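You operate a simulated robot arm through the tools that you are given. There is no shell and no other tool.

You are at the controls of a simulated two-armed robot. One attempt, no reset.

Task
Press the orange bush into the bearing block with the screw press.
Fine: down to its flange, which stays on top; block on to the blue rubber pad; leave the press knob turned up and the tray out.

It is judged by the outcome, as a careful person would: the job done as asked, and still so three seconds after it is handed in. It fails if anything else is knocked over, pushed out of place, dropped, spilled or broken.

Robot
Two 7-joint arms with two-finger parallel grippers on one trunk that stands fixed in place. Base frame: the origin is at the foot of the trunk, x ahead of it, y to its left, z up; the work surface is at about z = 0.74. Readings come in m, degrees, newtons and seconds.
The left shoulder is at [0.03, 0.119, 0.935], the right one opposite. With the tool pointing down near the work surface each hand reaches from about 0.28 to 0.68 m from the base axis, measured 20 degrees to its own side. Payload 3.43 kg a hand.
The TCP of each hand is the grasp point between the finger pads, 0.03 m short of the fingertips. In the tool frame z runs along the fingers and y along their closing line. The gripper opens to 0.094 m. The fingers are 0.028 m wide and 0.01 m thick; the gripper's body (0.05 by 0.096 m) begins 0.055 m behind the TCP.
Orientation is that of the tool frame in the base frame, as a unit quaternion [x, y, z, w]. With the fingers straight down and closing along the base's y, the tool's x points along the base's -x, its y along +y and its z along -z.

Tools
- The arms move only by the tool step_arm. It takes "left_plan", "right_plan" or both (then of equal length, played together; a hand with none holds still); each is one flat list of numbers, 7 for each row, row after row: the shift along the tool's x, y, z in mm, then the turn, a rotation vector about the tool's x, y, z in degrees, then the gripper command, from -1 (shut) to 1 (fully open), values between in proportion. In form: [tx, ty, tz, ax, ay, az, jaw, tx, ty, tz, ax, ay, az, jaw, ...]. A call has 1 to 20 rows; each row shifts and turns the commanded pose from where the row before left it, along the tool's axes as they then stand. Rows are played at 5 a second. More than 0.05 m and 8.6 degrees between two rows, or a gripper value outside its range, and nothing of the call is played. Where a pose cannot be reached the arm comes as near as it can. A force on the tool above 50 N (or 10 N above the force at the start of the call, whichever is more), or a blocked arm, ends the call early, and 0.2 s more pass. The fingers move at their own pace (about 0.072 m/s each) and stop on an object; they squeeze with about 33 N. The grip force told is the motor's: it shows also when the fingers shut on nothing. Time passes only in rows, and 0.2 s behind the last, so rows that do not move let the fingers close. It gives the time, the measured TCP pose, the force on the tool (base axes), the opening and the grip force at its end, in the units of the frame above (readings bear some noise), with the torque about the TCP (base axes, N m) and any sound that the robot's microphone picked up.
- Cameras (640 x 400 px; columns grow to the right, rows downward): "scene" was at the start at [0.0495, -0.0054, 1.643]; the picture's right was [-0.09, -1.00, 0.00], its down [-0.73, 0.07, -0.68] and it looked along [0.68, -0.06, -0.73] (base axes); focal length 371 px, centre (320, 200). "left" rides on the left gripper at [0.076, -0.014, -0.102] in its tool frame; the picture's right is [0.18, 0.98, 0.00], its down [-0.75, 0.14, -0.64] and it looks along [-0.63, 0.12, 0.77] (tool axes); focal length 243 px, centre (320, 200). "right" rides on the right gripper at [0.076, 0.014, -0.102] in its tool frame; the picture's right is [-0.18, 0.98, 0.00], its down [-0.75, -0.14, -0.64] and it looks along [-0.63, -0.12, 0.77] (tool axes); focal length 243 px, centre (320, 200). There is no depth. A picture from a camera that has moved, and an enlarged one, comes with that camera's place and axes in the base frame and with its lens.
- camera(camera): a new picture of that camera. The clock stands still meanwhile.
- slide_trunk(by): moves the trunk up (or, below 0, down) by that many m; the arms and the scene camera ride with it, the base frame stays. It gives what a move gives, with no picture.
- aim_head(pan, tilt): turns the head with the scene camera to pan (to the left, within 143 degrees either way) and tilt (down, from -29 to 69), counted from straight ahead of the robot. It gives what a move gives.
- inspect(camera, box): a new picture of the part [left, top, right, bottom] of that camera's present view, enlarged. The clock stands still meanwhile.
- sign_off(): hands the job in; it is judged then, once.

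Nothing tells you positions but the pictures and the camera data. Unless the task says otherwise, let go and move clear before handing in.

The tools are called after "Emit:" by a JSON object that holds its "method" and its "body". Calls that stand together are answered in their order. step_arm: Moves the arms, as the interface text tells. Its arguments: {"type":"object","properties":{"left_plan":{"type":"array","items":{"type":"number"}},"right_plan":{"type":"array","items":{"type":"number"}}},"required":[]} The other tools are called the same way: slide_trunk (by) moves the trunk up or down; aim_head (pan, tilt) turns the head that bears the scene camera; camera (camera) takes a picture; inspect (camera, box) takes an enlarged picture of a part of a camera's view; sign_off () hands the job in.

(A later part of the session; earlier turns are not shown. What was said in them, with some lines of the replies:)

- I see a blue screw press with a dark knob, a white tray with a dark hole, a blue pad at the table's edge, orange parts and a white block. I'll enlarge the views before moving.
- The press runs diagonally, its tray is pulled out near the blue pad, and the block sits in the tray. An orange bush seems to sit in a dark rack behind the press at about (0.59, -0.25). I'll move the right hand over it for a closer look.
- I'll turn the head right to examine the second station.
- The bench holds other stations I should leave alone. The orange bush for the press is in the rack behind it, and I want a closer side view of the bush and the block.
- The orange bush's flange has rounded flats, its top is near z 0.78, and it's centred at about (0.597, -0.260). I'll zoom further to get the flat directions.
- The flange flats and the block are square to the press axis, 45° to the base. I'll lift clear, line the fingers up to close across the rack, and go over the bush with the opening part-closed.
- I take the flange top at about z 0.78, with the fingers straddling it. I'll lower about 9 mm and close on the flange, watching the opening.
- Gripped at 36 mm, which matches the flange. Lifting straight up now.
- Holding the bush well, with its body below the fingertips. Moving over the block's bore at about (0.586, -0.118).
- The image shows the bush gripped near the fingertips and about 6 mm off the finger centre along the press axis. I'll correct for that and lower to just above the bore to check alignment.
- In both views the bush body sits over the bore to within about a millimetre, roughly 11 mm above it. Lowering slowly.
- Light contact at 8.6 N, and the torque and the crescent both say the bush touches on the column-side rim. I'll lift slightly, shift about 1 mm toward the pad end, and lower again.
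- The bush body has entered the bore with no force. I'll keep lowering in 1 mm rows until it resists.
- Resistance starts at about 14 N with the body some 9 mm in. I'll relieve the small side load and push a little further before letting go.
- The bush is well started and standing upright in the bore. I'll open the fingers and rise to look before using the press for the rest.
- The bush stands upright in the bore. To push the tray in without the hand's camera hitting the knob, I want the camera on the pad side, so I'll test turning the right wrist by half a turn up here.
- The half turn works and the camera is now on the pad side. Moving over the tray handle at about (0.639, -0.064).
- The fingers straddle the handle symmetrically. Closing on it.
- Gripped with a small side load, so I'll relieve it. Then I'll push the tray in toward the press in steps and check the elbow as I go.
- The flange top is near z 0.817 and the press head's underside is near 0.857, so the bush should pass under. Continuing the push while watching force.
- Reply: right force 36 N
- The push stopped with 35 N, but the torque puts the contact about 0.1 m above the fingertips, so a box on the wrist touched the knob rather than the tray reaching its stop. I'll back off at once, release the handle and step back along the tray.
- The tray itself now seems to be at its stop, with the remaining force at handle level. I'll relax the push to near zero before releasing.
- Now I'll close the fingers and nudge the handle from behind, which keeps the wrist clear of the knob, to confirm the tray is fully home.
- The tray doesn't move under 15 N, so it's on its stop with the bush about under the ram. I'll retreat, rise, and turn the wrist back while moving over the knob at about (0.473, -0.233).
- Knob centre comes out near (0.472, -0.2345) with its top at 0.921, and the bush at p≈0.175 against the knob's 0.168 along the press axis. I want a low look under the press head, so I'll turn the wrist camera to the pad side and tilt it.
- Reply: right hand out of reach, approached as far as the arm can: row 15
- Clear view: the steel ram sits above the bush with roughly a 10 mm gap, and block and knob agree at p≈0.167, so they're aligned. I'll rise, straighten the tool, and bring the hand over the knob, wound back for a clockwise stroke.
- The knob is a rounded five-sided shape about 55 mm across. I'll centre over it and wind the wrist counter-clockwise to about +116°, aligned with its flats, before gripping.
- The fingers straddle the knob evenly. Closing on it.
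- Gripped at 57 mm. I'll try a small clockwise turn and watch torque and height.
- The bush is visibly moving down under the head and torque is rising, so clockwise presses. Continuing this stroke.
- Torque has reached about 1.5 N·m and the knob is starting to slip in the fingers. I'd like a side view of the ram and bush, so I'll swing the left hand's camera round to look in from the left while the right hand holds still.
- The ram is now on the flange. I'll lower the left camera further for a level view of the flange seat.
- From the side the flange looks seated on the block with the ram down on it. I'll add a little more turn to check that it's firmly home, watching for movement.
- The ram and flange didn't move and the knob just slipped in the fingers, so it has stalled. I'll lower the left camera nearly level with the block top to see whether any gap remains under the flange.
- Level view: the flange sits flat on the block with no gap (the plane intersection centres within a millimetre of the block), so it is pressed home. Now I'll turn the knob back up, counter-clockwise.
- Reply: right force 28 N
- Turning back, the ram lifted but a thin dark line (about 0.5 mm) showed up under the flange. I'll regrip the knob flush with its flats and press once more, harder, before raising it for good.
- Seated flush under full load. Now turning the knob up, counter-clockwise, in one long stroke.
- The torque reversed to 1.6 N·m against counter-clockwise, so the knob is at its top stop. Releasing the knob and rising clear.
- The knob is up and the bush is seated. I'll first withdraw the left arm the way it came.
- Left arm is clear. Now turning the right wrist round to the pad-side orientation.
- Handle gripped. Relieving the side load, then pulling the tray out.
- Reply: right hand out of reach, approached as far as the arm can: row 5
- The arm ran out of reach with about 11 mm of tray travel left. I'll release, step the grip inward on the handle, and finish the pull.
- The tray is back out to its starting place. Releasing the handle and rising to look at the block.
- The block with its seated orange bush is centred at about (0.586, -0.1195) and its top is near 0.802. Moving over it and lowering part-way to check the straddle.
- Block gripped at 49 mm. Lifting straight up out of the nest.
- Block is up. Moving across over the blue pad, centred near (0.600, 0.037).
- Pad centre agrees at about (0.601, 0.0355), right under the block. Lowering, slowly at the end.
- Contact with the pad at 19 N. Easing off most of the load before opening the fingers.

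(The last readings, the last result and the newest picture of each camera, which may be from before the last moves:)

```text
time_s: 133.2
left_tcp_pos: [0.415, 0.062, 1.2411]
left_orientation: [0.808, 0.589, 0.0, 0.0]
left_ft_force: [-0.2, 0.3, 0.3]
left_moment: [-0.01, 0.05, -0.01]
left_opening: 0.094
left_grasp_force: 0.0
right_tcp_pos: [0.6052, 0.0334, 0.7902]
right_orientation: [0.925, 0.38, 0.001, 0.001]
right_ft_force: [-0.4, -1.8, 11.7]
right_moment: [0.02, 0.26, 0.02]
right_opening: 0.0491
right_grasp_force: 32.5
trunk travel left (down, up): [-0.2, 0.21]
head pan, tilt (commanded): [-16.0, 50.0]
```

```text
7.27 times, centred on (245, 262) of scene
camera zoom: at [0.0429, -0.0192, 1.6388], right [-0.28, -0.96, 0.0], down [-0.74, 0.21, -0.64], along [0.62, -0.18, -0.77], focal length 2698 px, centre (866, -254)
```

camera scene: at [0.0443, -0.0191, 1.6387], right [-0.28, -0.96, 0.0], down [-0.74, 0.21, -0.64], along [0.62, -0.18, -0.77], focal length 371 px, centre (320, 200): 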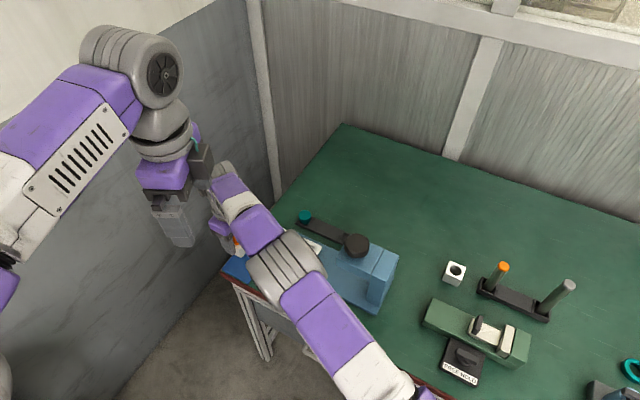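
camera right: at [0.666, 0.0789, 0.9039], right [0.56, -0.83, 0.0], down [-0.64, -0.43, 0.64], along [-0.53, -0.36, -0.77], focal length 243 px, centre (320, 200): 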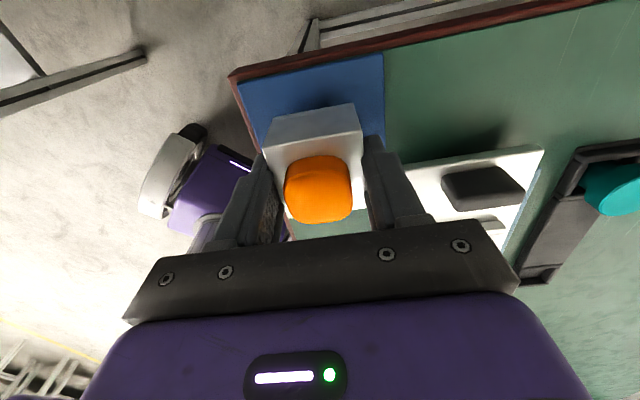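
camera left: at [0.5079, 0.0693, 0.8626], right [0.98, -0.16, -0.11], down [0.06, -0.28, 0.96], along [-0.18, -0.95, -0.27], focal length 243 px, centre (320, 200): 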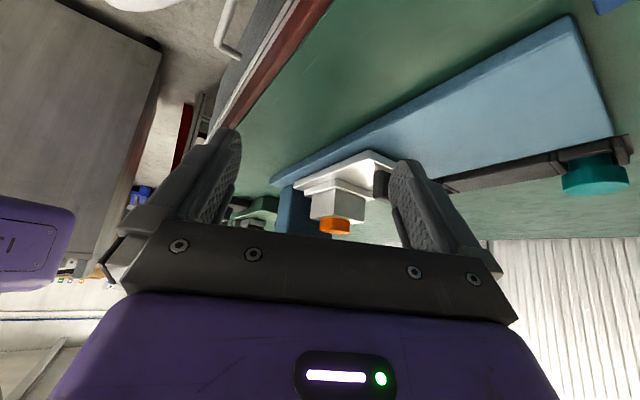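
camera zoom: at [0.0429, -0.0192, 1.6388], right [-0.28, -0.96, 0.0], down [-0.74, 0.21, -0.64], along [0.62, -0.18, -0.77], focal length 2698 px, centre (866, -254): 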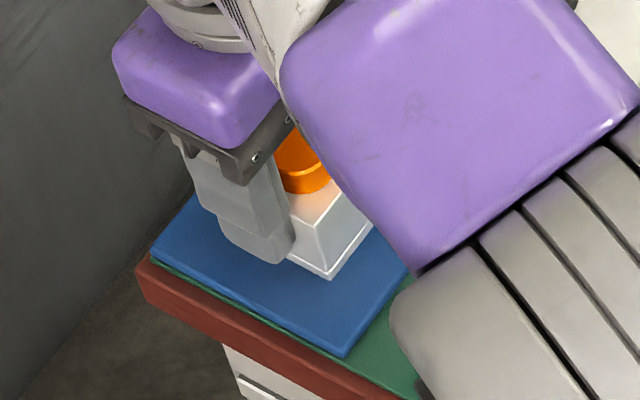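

Emit:
{"method": "step_arm", "body": {"right_plan": [0, 0, -0.8, 0, 0, 0, -1, 0, 0, 0, 0, 0, 0, -1]}}

Emit:
{"method": "step_arm", "body": {"right_plan": [0, 0, 0, 0, 0, 0, 0.15, 0, 0, 0, 0, 0, 0, 0.4, 0, 0, 0, 0, 0, 0, 0.5, 0, 0, 0, 0, 0, 0, 0.5]}}

Emit:
{"method": "camera", "body": {"camera": "right"}}

Emit:
{"method": "inspect", "body": {"camera": "scene", "box": [215, 235, 275, 290]}}

```text
time_s: 133.8
left_tcp_pos: [0.4151, 0.0626, 1.2399]
left_orientation: [0.809, 0.588, -0.001, 0.001]
left_ft_force: [-0.1, 0.2, -0.1]
left_moment: [0.0, -0.02, 0.03]
left_opening: 0.0941
left_grasp_force: 0.3
right_tcp_pos: [0.605, 0.0343, 0.7912]
right_orientation: [0.925, 0.381, 0.0, 0.001]
right_ft_force: [2.8, 2.1, 5.4]
right_moment: [0.19, -0.14, 0.03]
right_opening: 0.0494
right_grasp_force: 32.7
trunk travel left (down, up): [-0.2, 0.21]
head pan, tilt (commanded): [-16.0, 50.0]
```

```text
time_s: 134.8
left_tcp_pos: [0.4155, 0.062, 1.2401]
left_orientation: [0.809, 0.588, 0.0, 0.0]
left_ft_force: [-0.3, 0.9, 0.3]
left_moment: [0.0, 0.0, 0.0]
left_opening: 0.0939
left_grasp_force: 0.1
right_tcp_pos: [0.6048, 0.0325, 0.7909]
right_orientation: [0.925, 0.38, 0.001, 0.001]
right_ft_force: [0.3, 0.0, 0.4]
right_moment: [0.0, 0.0, 0.01]
right_opening: 0.0707
right_grasp_force: 0.1
trunk travel left (down, up): [-0.2, 0.21]
head pan, tilt (commanded): [-16.0, 50.0]
```

```text
taken
camera right: at [0.6686, 0.0774, 0.8933], right [0.56, -0.83, 0.0], down [-0.64, -0.43, 0.64], along [-0.53, -0.36, -0.77], focal length 243 px, centre (320, 200)
```

right: 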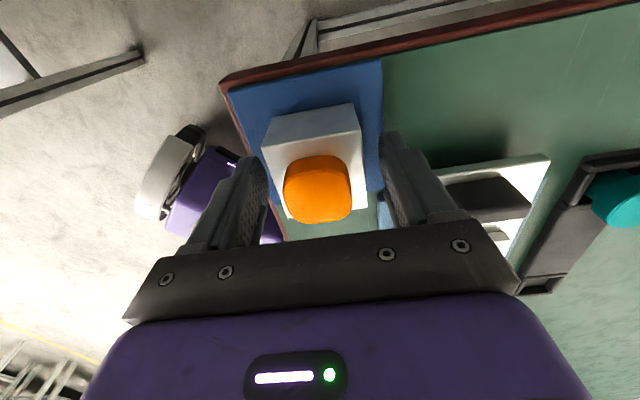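

```text
7.27 times, centred on (245, 262) of scene
camera zoom: at [0.0441, -0.0191, 1.6387], right [-0.28, -0.96, 0.0], down [-0.74, 0.21, -0.64], along [0.62, -0.18, -0.77], focal length 2698 px, centre (866, -254)
```

zoom: 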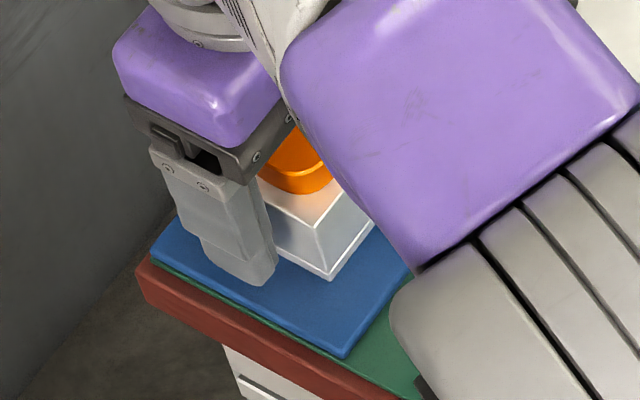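

Released. Rising straight up, then checking the block and bush.

Emit:
{"method": "step_arm", "body": {"right_plan": [0, 0, -15, 0, 0, 0, 0.5, 0, 0, -35, 0, 0, 0, 0.5, 0, 0, -40, 0, 0, 0, 0.5, 0, 0, -40, 0, 0, 0, 0.5, 0, 0, -20, 0, 0, 0, 0.5, 0, 0, 0, 0, 0, 0, 0.5]}}

Emit:
{"method": "camera", "body": {"camera": "right"}}

Emit:
{"method": "camera", "body": {"camera": "scene"}}

```text
time_s: 136.2
left_tcp_pos: [0.4151, 0.0615, 1.2395]
left_orientation: [0.809, 0.588, 0.0, -0.001]
left_ft_force: [0.0, -0.2, 0.2]
left_moment: [-0.04, 0.02, 0.03]
left_opening: 0.094
left_grasp_force: 0.1
right_tcp_pos: [0.6028, 0.031, 0.9416]
right_orientation: [0.925, 0.38, 0.001, 0.001]
right_ft_force: [-0.5, 0.1, -0.5]
right_moment: [0.0, -0.03, -0.02]
right_opening: 0.0704
right_grasp_force: 0.0
trunk travel left (down, up): [-0.2, 0.21]
head pan, tilt (commanded): [-16.0, 50.0]
```

```text
taken
camera right: at [0.6673, 0.0759, 1.0439], right [0.56, -0.83, 0.0], down [-0.64, -0.43, 0.64], along [-0.53, -0.36, -0.77], focal length 243 px, centre (320, 200)
```

right: 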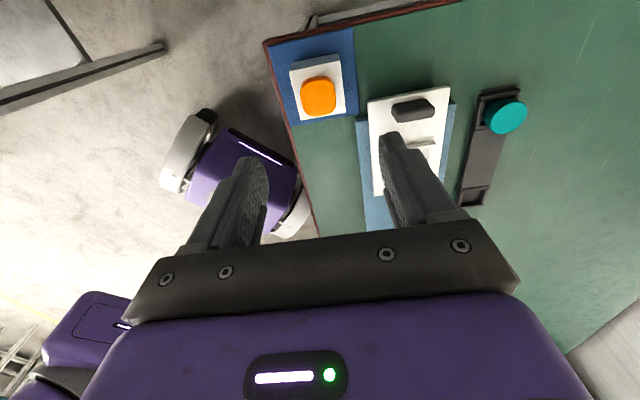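

```text
taken
camera scene: at [0.0441, -0.0191, 1.6387], right [-0.28, -0.96, 0.0], down [-0.74, 0.21, -0.64], along [0.62, -0.18, -0.77], focal length 371 px, centre (320, 200)
```

scene: 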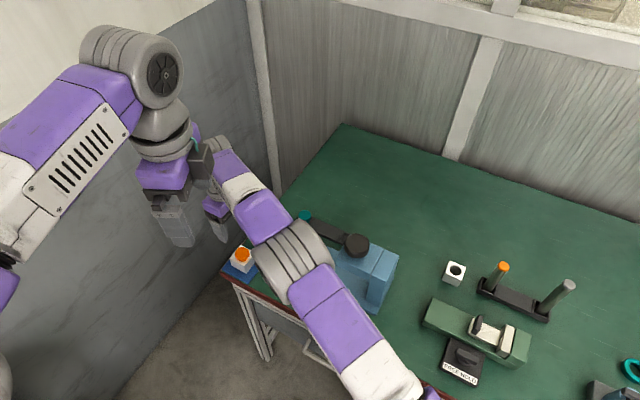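

The block sits square on the pad. I'll take the right arm clear of the work, up and to the right.

Emit:
{"method": "step_arm", "body": {"right_plan": [-10, 10, -40, 0, 0, 0, 0.5, -29, 29, -15, 0, 0, 0, 0.5, -29, 29, -15, 0, 0, 0, 0.5, -29, 29, -10, 0, 0, 0, 0.5, -29, 29, -10, 0, 0, 0, 0.5, -29, 29, -10, 0, 0, 0, 0.5, -29, 29, 0, 0, 0, 0, 0.5, -29, 29, 0, 0, 0, 0, 0.5, 0, 0, 0, 0, 0, -8.4, 0.5, 0, 0, 0, 0, 0, -8.4, 0.5, 0, 0, 0, 0, 0, -8.4, 0.5, 0, 0, 0, 0, 0, -8.4, 0.5, 0, 0, 0, 0, 0, -8.4, 0.5, 0, 0, 0, 0, 0, -8.4, 0.5, 0, 0, 0, 0, 0, -8.4, 0.5, 0, 0, 0, 0, 0, -8.4, 0.5, 0, 0, 0, 0, 0, -8.4, 0.5, 0, 0, 0, 0, 0, -8.4, 0.5]}}

Emit:
{"method": "camera", "body": {"camera": "scene"}}

Emit:
{"method": "inspect", "body": {"camera": "scene", "box": [215, 225, 275, 285]}}

```text
time_s: 140.0
left_tcp_pos: [0.4161, 0.0616, 1.2399]
left_orientation: [0.809, 0.588, 0.0, 0.0]
left_ft_force: [0.2, 1.2, 0.1]
left_moment: [0.05, 0.0, 0.0]
left_opening: 0.0941
left_grasp_force: 0.1
right_tcp_pos: [0.6017, -0.2683, 1.0418]
right_orientation: [0.431, 0.902, 0.0, 0.001]
right_ft_force: [-0.2, -0.1, -0.3]
right_moment: [0.02, 0.0, 0.01]
right_opening: 0.0704
right_grasp_force: 0.0
trunk travel left (down, up): [-0.2, 0.21]
head pan, tilt (commanded): [-16.0, 50.0]
```

```text
taken
camera scene: at [0.0441, -0.0191, 1.6387], right [-0.28, -0.96, 0.0], down [-0.74, 0.21, -0.64], along [0.62, -0.18, -0.77], focal length 371 px, centre (320, 200)
```

scene: 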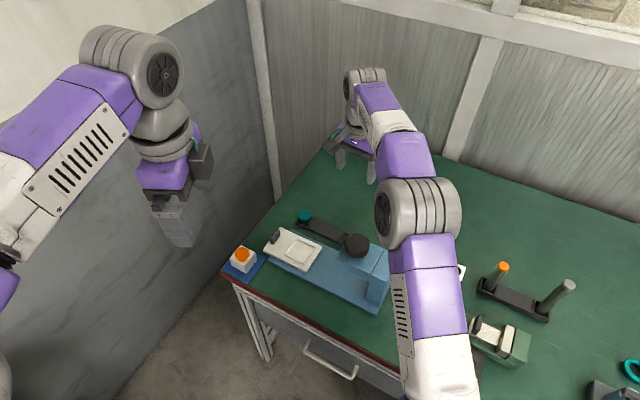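

```text
6.67 times, centred on (245, 255) of scene
camera zoom: at [0.0441, -0.0191, 1.6387], right [-0.28, -0.96, 0.0], down [-0.74, 0.21, -0.64], along [0.62, -0.18, -0.77], focal length 2473 px, centre (820, -167)
```

zoom: 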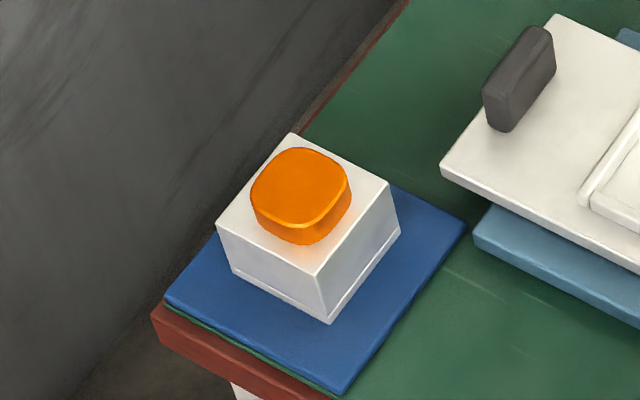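

Emit:
{"method": "inspect", "body": {"camera": "scene", "box": [232, 242, 257, 267]}}

Emit:
{"method": "camera", "body": {"camera": "left"}}

Emit:
{"method": "inspect", "body": {"camera": "scene", "box": [255, 205, 405, 310]}}

```text
16.00 times, centred on (244, 254) of scene
camera zoom: at [0.0441, -0.0191, 1.6387], right [-0.28, -0.96, 0.0], down [-0.74, 0.21, -0.64], along [0.62, -0.18, -0.77], focal length 5935 px, centre (1528, -672)
```

zoom: 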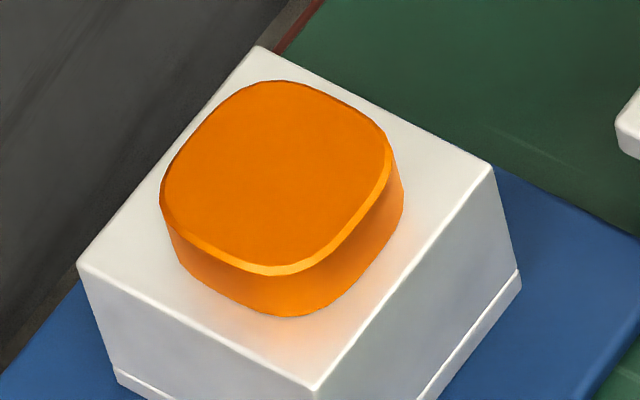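

```text
taken
camera left: at [0.4253, 0.1395, 1.3423], right [0.99, -0.13, 0.0], down [-0.1, -0.76, 0.64], along [-0.08, -0.64, -0.77], focal length 243 px, centre (320, 200)
```

left: 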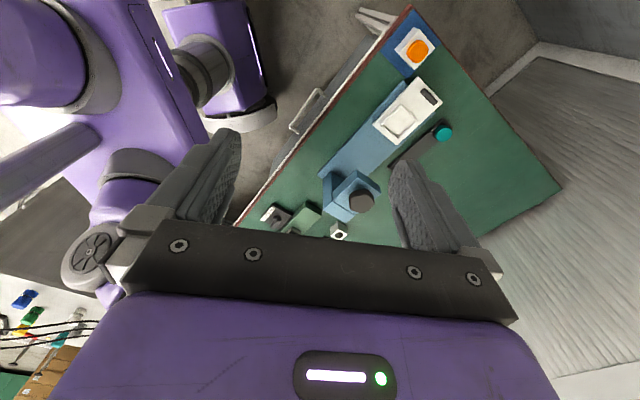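

```text
3.81 times, centred on (330, 258) of scene
camera zoom: at [0.0441, -0.0191, 1.6387], right [-0.28, -0.96, 0.0], down [-0.74, 0.21, -0.64], along [0.62, -0.18, -0.77], focal length 1413 px, centre (282, -19)
```

zoom: 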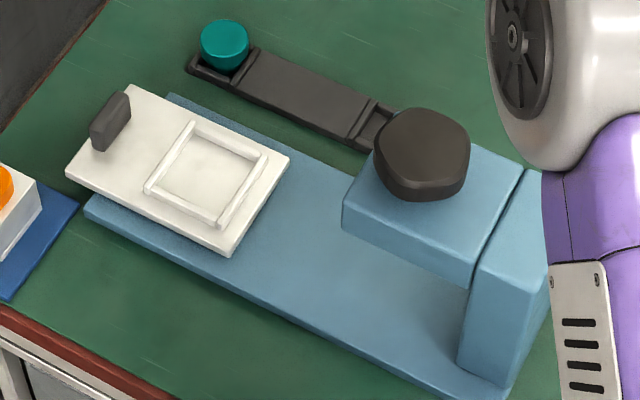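

Emit:
{"method": "inspect", "body": {"camera": "left", "box": [385, 20, 445, 75]}}

Emit:
{"method": "inspect", "body": {"camera": "right", "box": [300, 0, 640, 200]}}

```text
7.27 times, centred on (415, 48) of left
camera zoom: at [0.4253, 0.1395, 1.3423], right [0.99, -0.13, 0.0], down [-0.1, -0.76, 0.64], along [-0.08, -0.64, -0.77], focal length 1764 px, centre (-371, 1309)
```

zoom: 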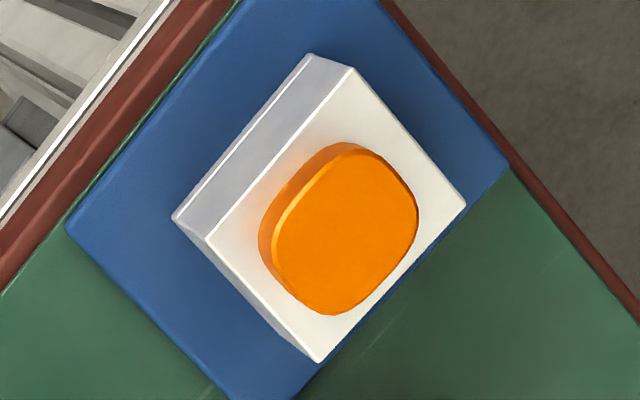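

```text
1.88 times, centred on (470, 100) of right
camera zoom: at [0.5653, -0.1993, 1.1439], right [0.88, 0.47, 0.0], down [0.36, -0.67, 0.64], along [0.3, -0.57, -0.77], focal length 457 px, centre (38, 388)
```

zoom: 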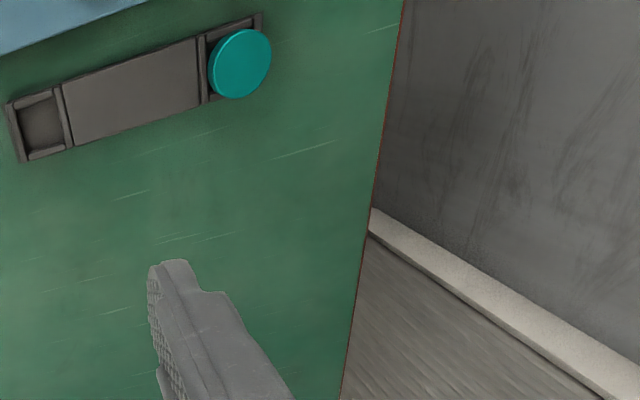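

Everything checks out: the bush flange is down on the block, the block is fully on the blue pad, the tray is out, the knob is up, and the press base hasn't moved. I'll raise the right hand a bit more and take a last look.

Emit:
{"method": "step_arm", "body": {"right_plan": [0, 0, -40, 0, 0, 0, 0.5, 0, 0, -40, 0, 0, 0, 0.5, 0, 0, -40, 0, 0, 0, 0.5, 0, 0, 0, 0, 0, 0, 0.5, 0, 0, 0, 0, 0, 0, 0.5]}}

Emit:
{"method": "camera", "body": {"camera": "scene"}}

Emit:
{"method": "inspect", "body": {"camera": "scene", "box": [215, 225, 275, 285]}}

```text
time_s: 141.2
left_tcp_pos: [0.414, 0.0623, 1.2409]
left_orientation: [0.808, 0.589, -0.001, 0.0]
left_ft_force: [0.2, 0.8, 0.5]
left_moment: [0.0, 0.0, 0.02]
left_opening: 0.0941
left_grasp_force: 0.0
right_tcp_pos: [0.5818, -0.2635, 1.1521]
right_orientation: [0.433, 0.901, -0.001, 0.001]
right_ft_force: [0.4, -0.8, 0.1]
right_moment: [-0.02, -0.03, -0.01]
right_opening: 0.0705
right_grasp_force: 0.1
right hand out of reach, approached as far as the arm can: row 2, 3
trunk travel left (down, up): [-0.2, 0.21]
head pan, tilt (commanded): [-16.0, 50.0]
```

```text
taken
camera scene: at [0.0432, -0.0187, 1.6388], right [-0.28, -0.96, 0.0], down [-0.74, 0.21, -0.64], along [0.62, -0.18, -0.77], focal length 371 px, centre (320, 200)
```

scene: 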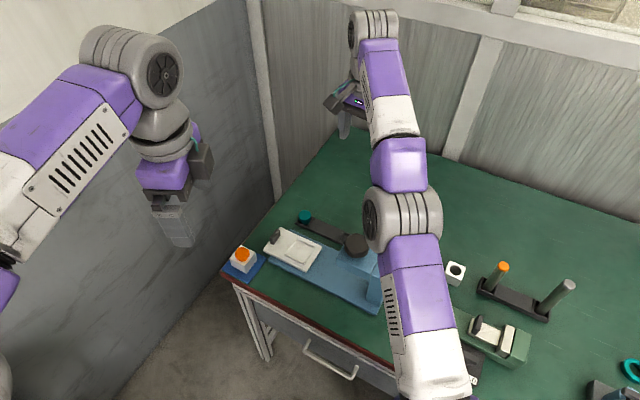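

```text
6.67 times, centred on (245, 255) of scene
camera zoom: at [0.0432, -0.0187, 1.6388], right [-0.28, -0.96, 0.0], down [-0.74, 0.21, -0.64], along [0.62, -0.18, -0.77], focal length 2473 px, centre (820, -167)
```

zoom: 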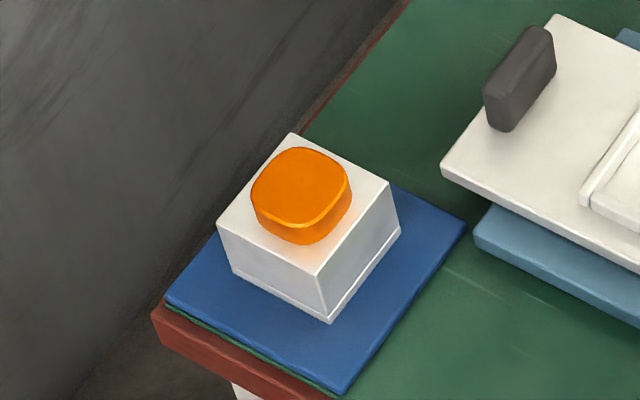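

The block with the pressed-in orange bush rests on the blue pad, flange on top. The tray is out, the knob is up, both hands are clear, and nothing else was moved, so I'm handing the job in.

Emit:
{"method": "sign_off", "body": {}}

```text
The job is handed in.
```

The orange bush is pressed into the bearing block down to its flange, with the flange on top. The block is on the blue rubber pad, the press knob is turned up and the tray is out.

- **Seat:** Under the ram the flange sat flush. When I backed the knob off, a thin gap of roughly 0.3 mm or less showed under the flange, even after a second press. In the final view from above I could see no gap.
- **Pad:** The block lies fully on the pad, about 5 mm off centre, with at least 1 cm of margin on every side.
- **Contact:** While pushing the tray in, the wrist touched the press knob at about 35 N. I backed off at once and finished the push with closed fingers. The press base measures the same as at the start.

Both hands are open and clear, and I saw nothing else out of place.
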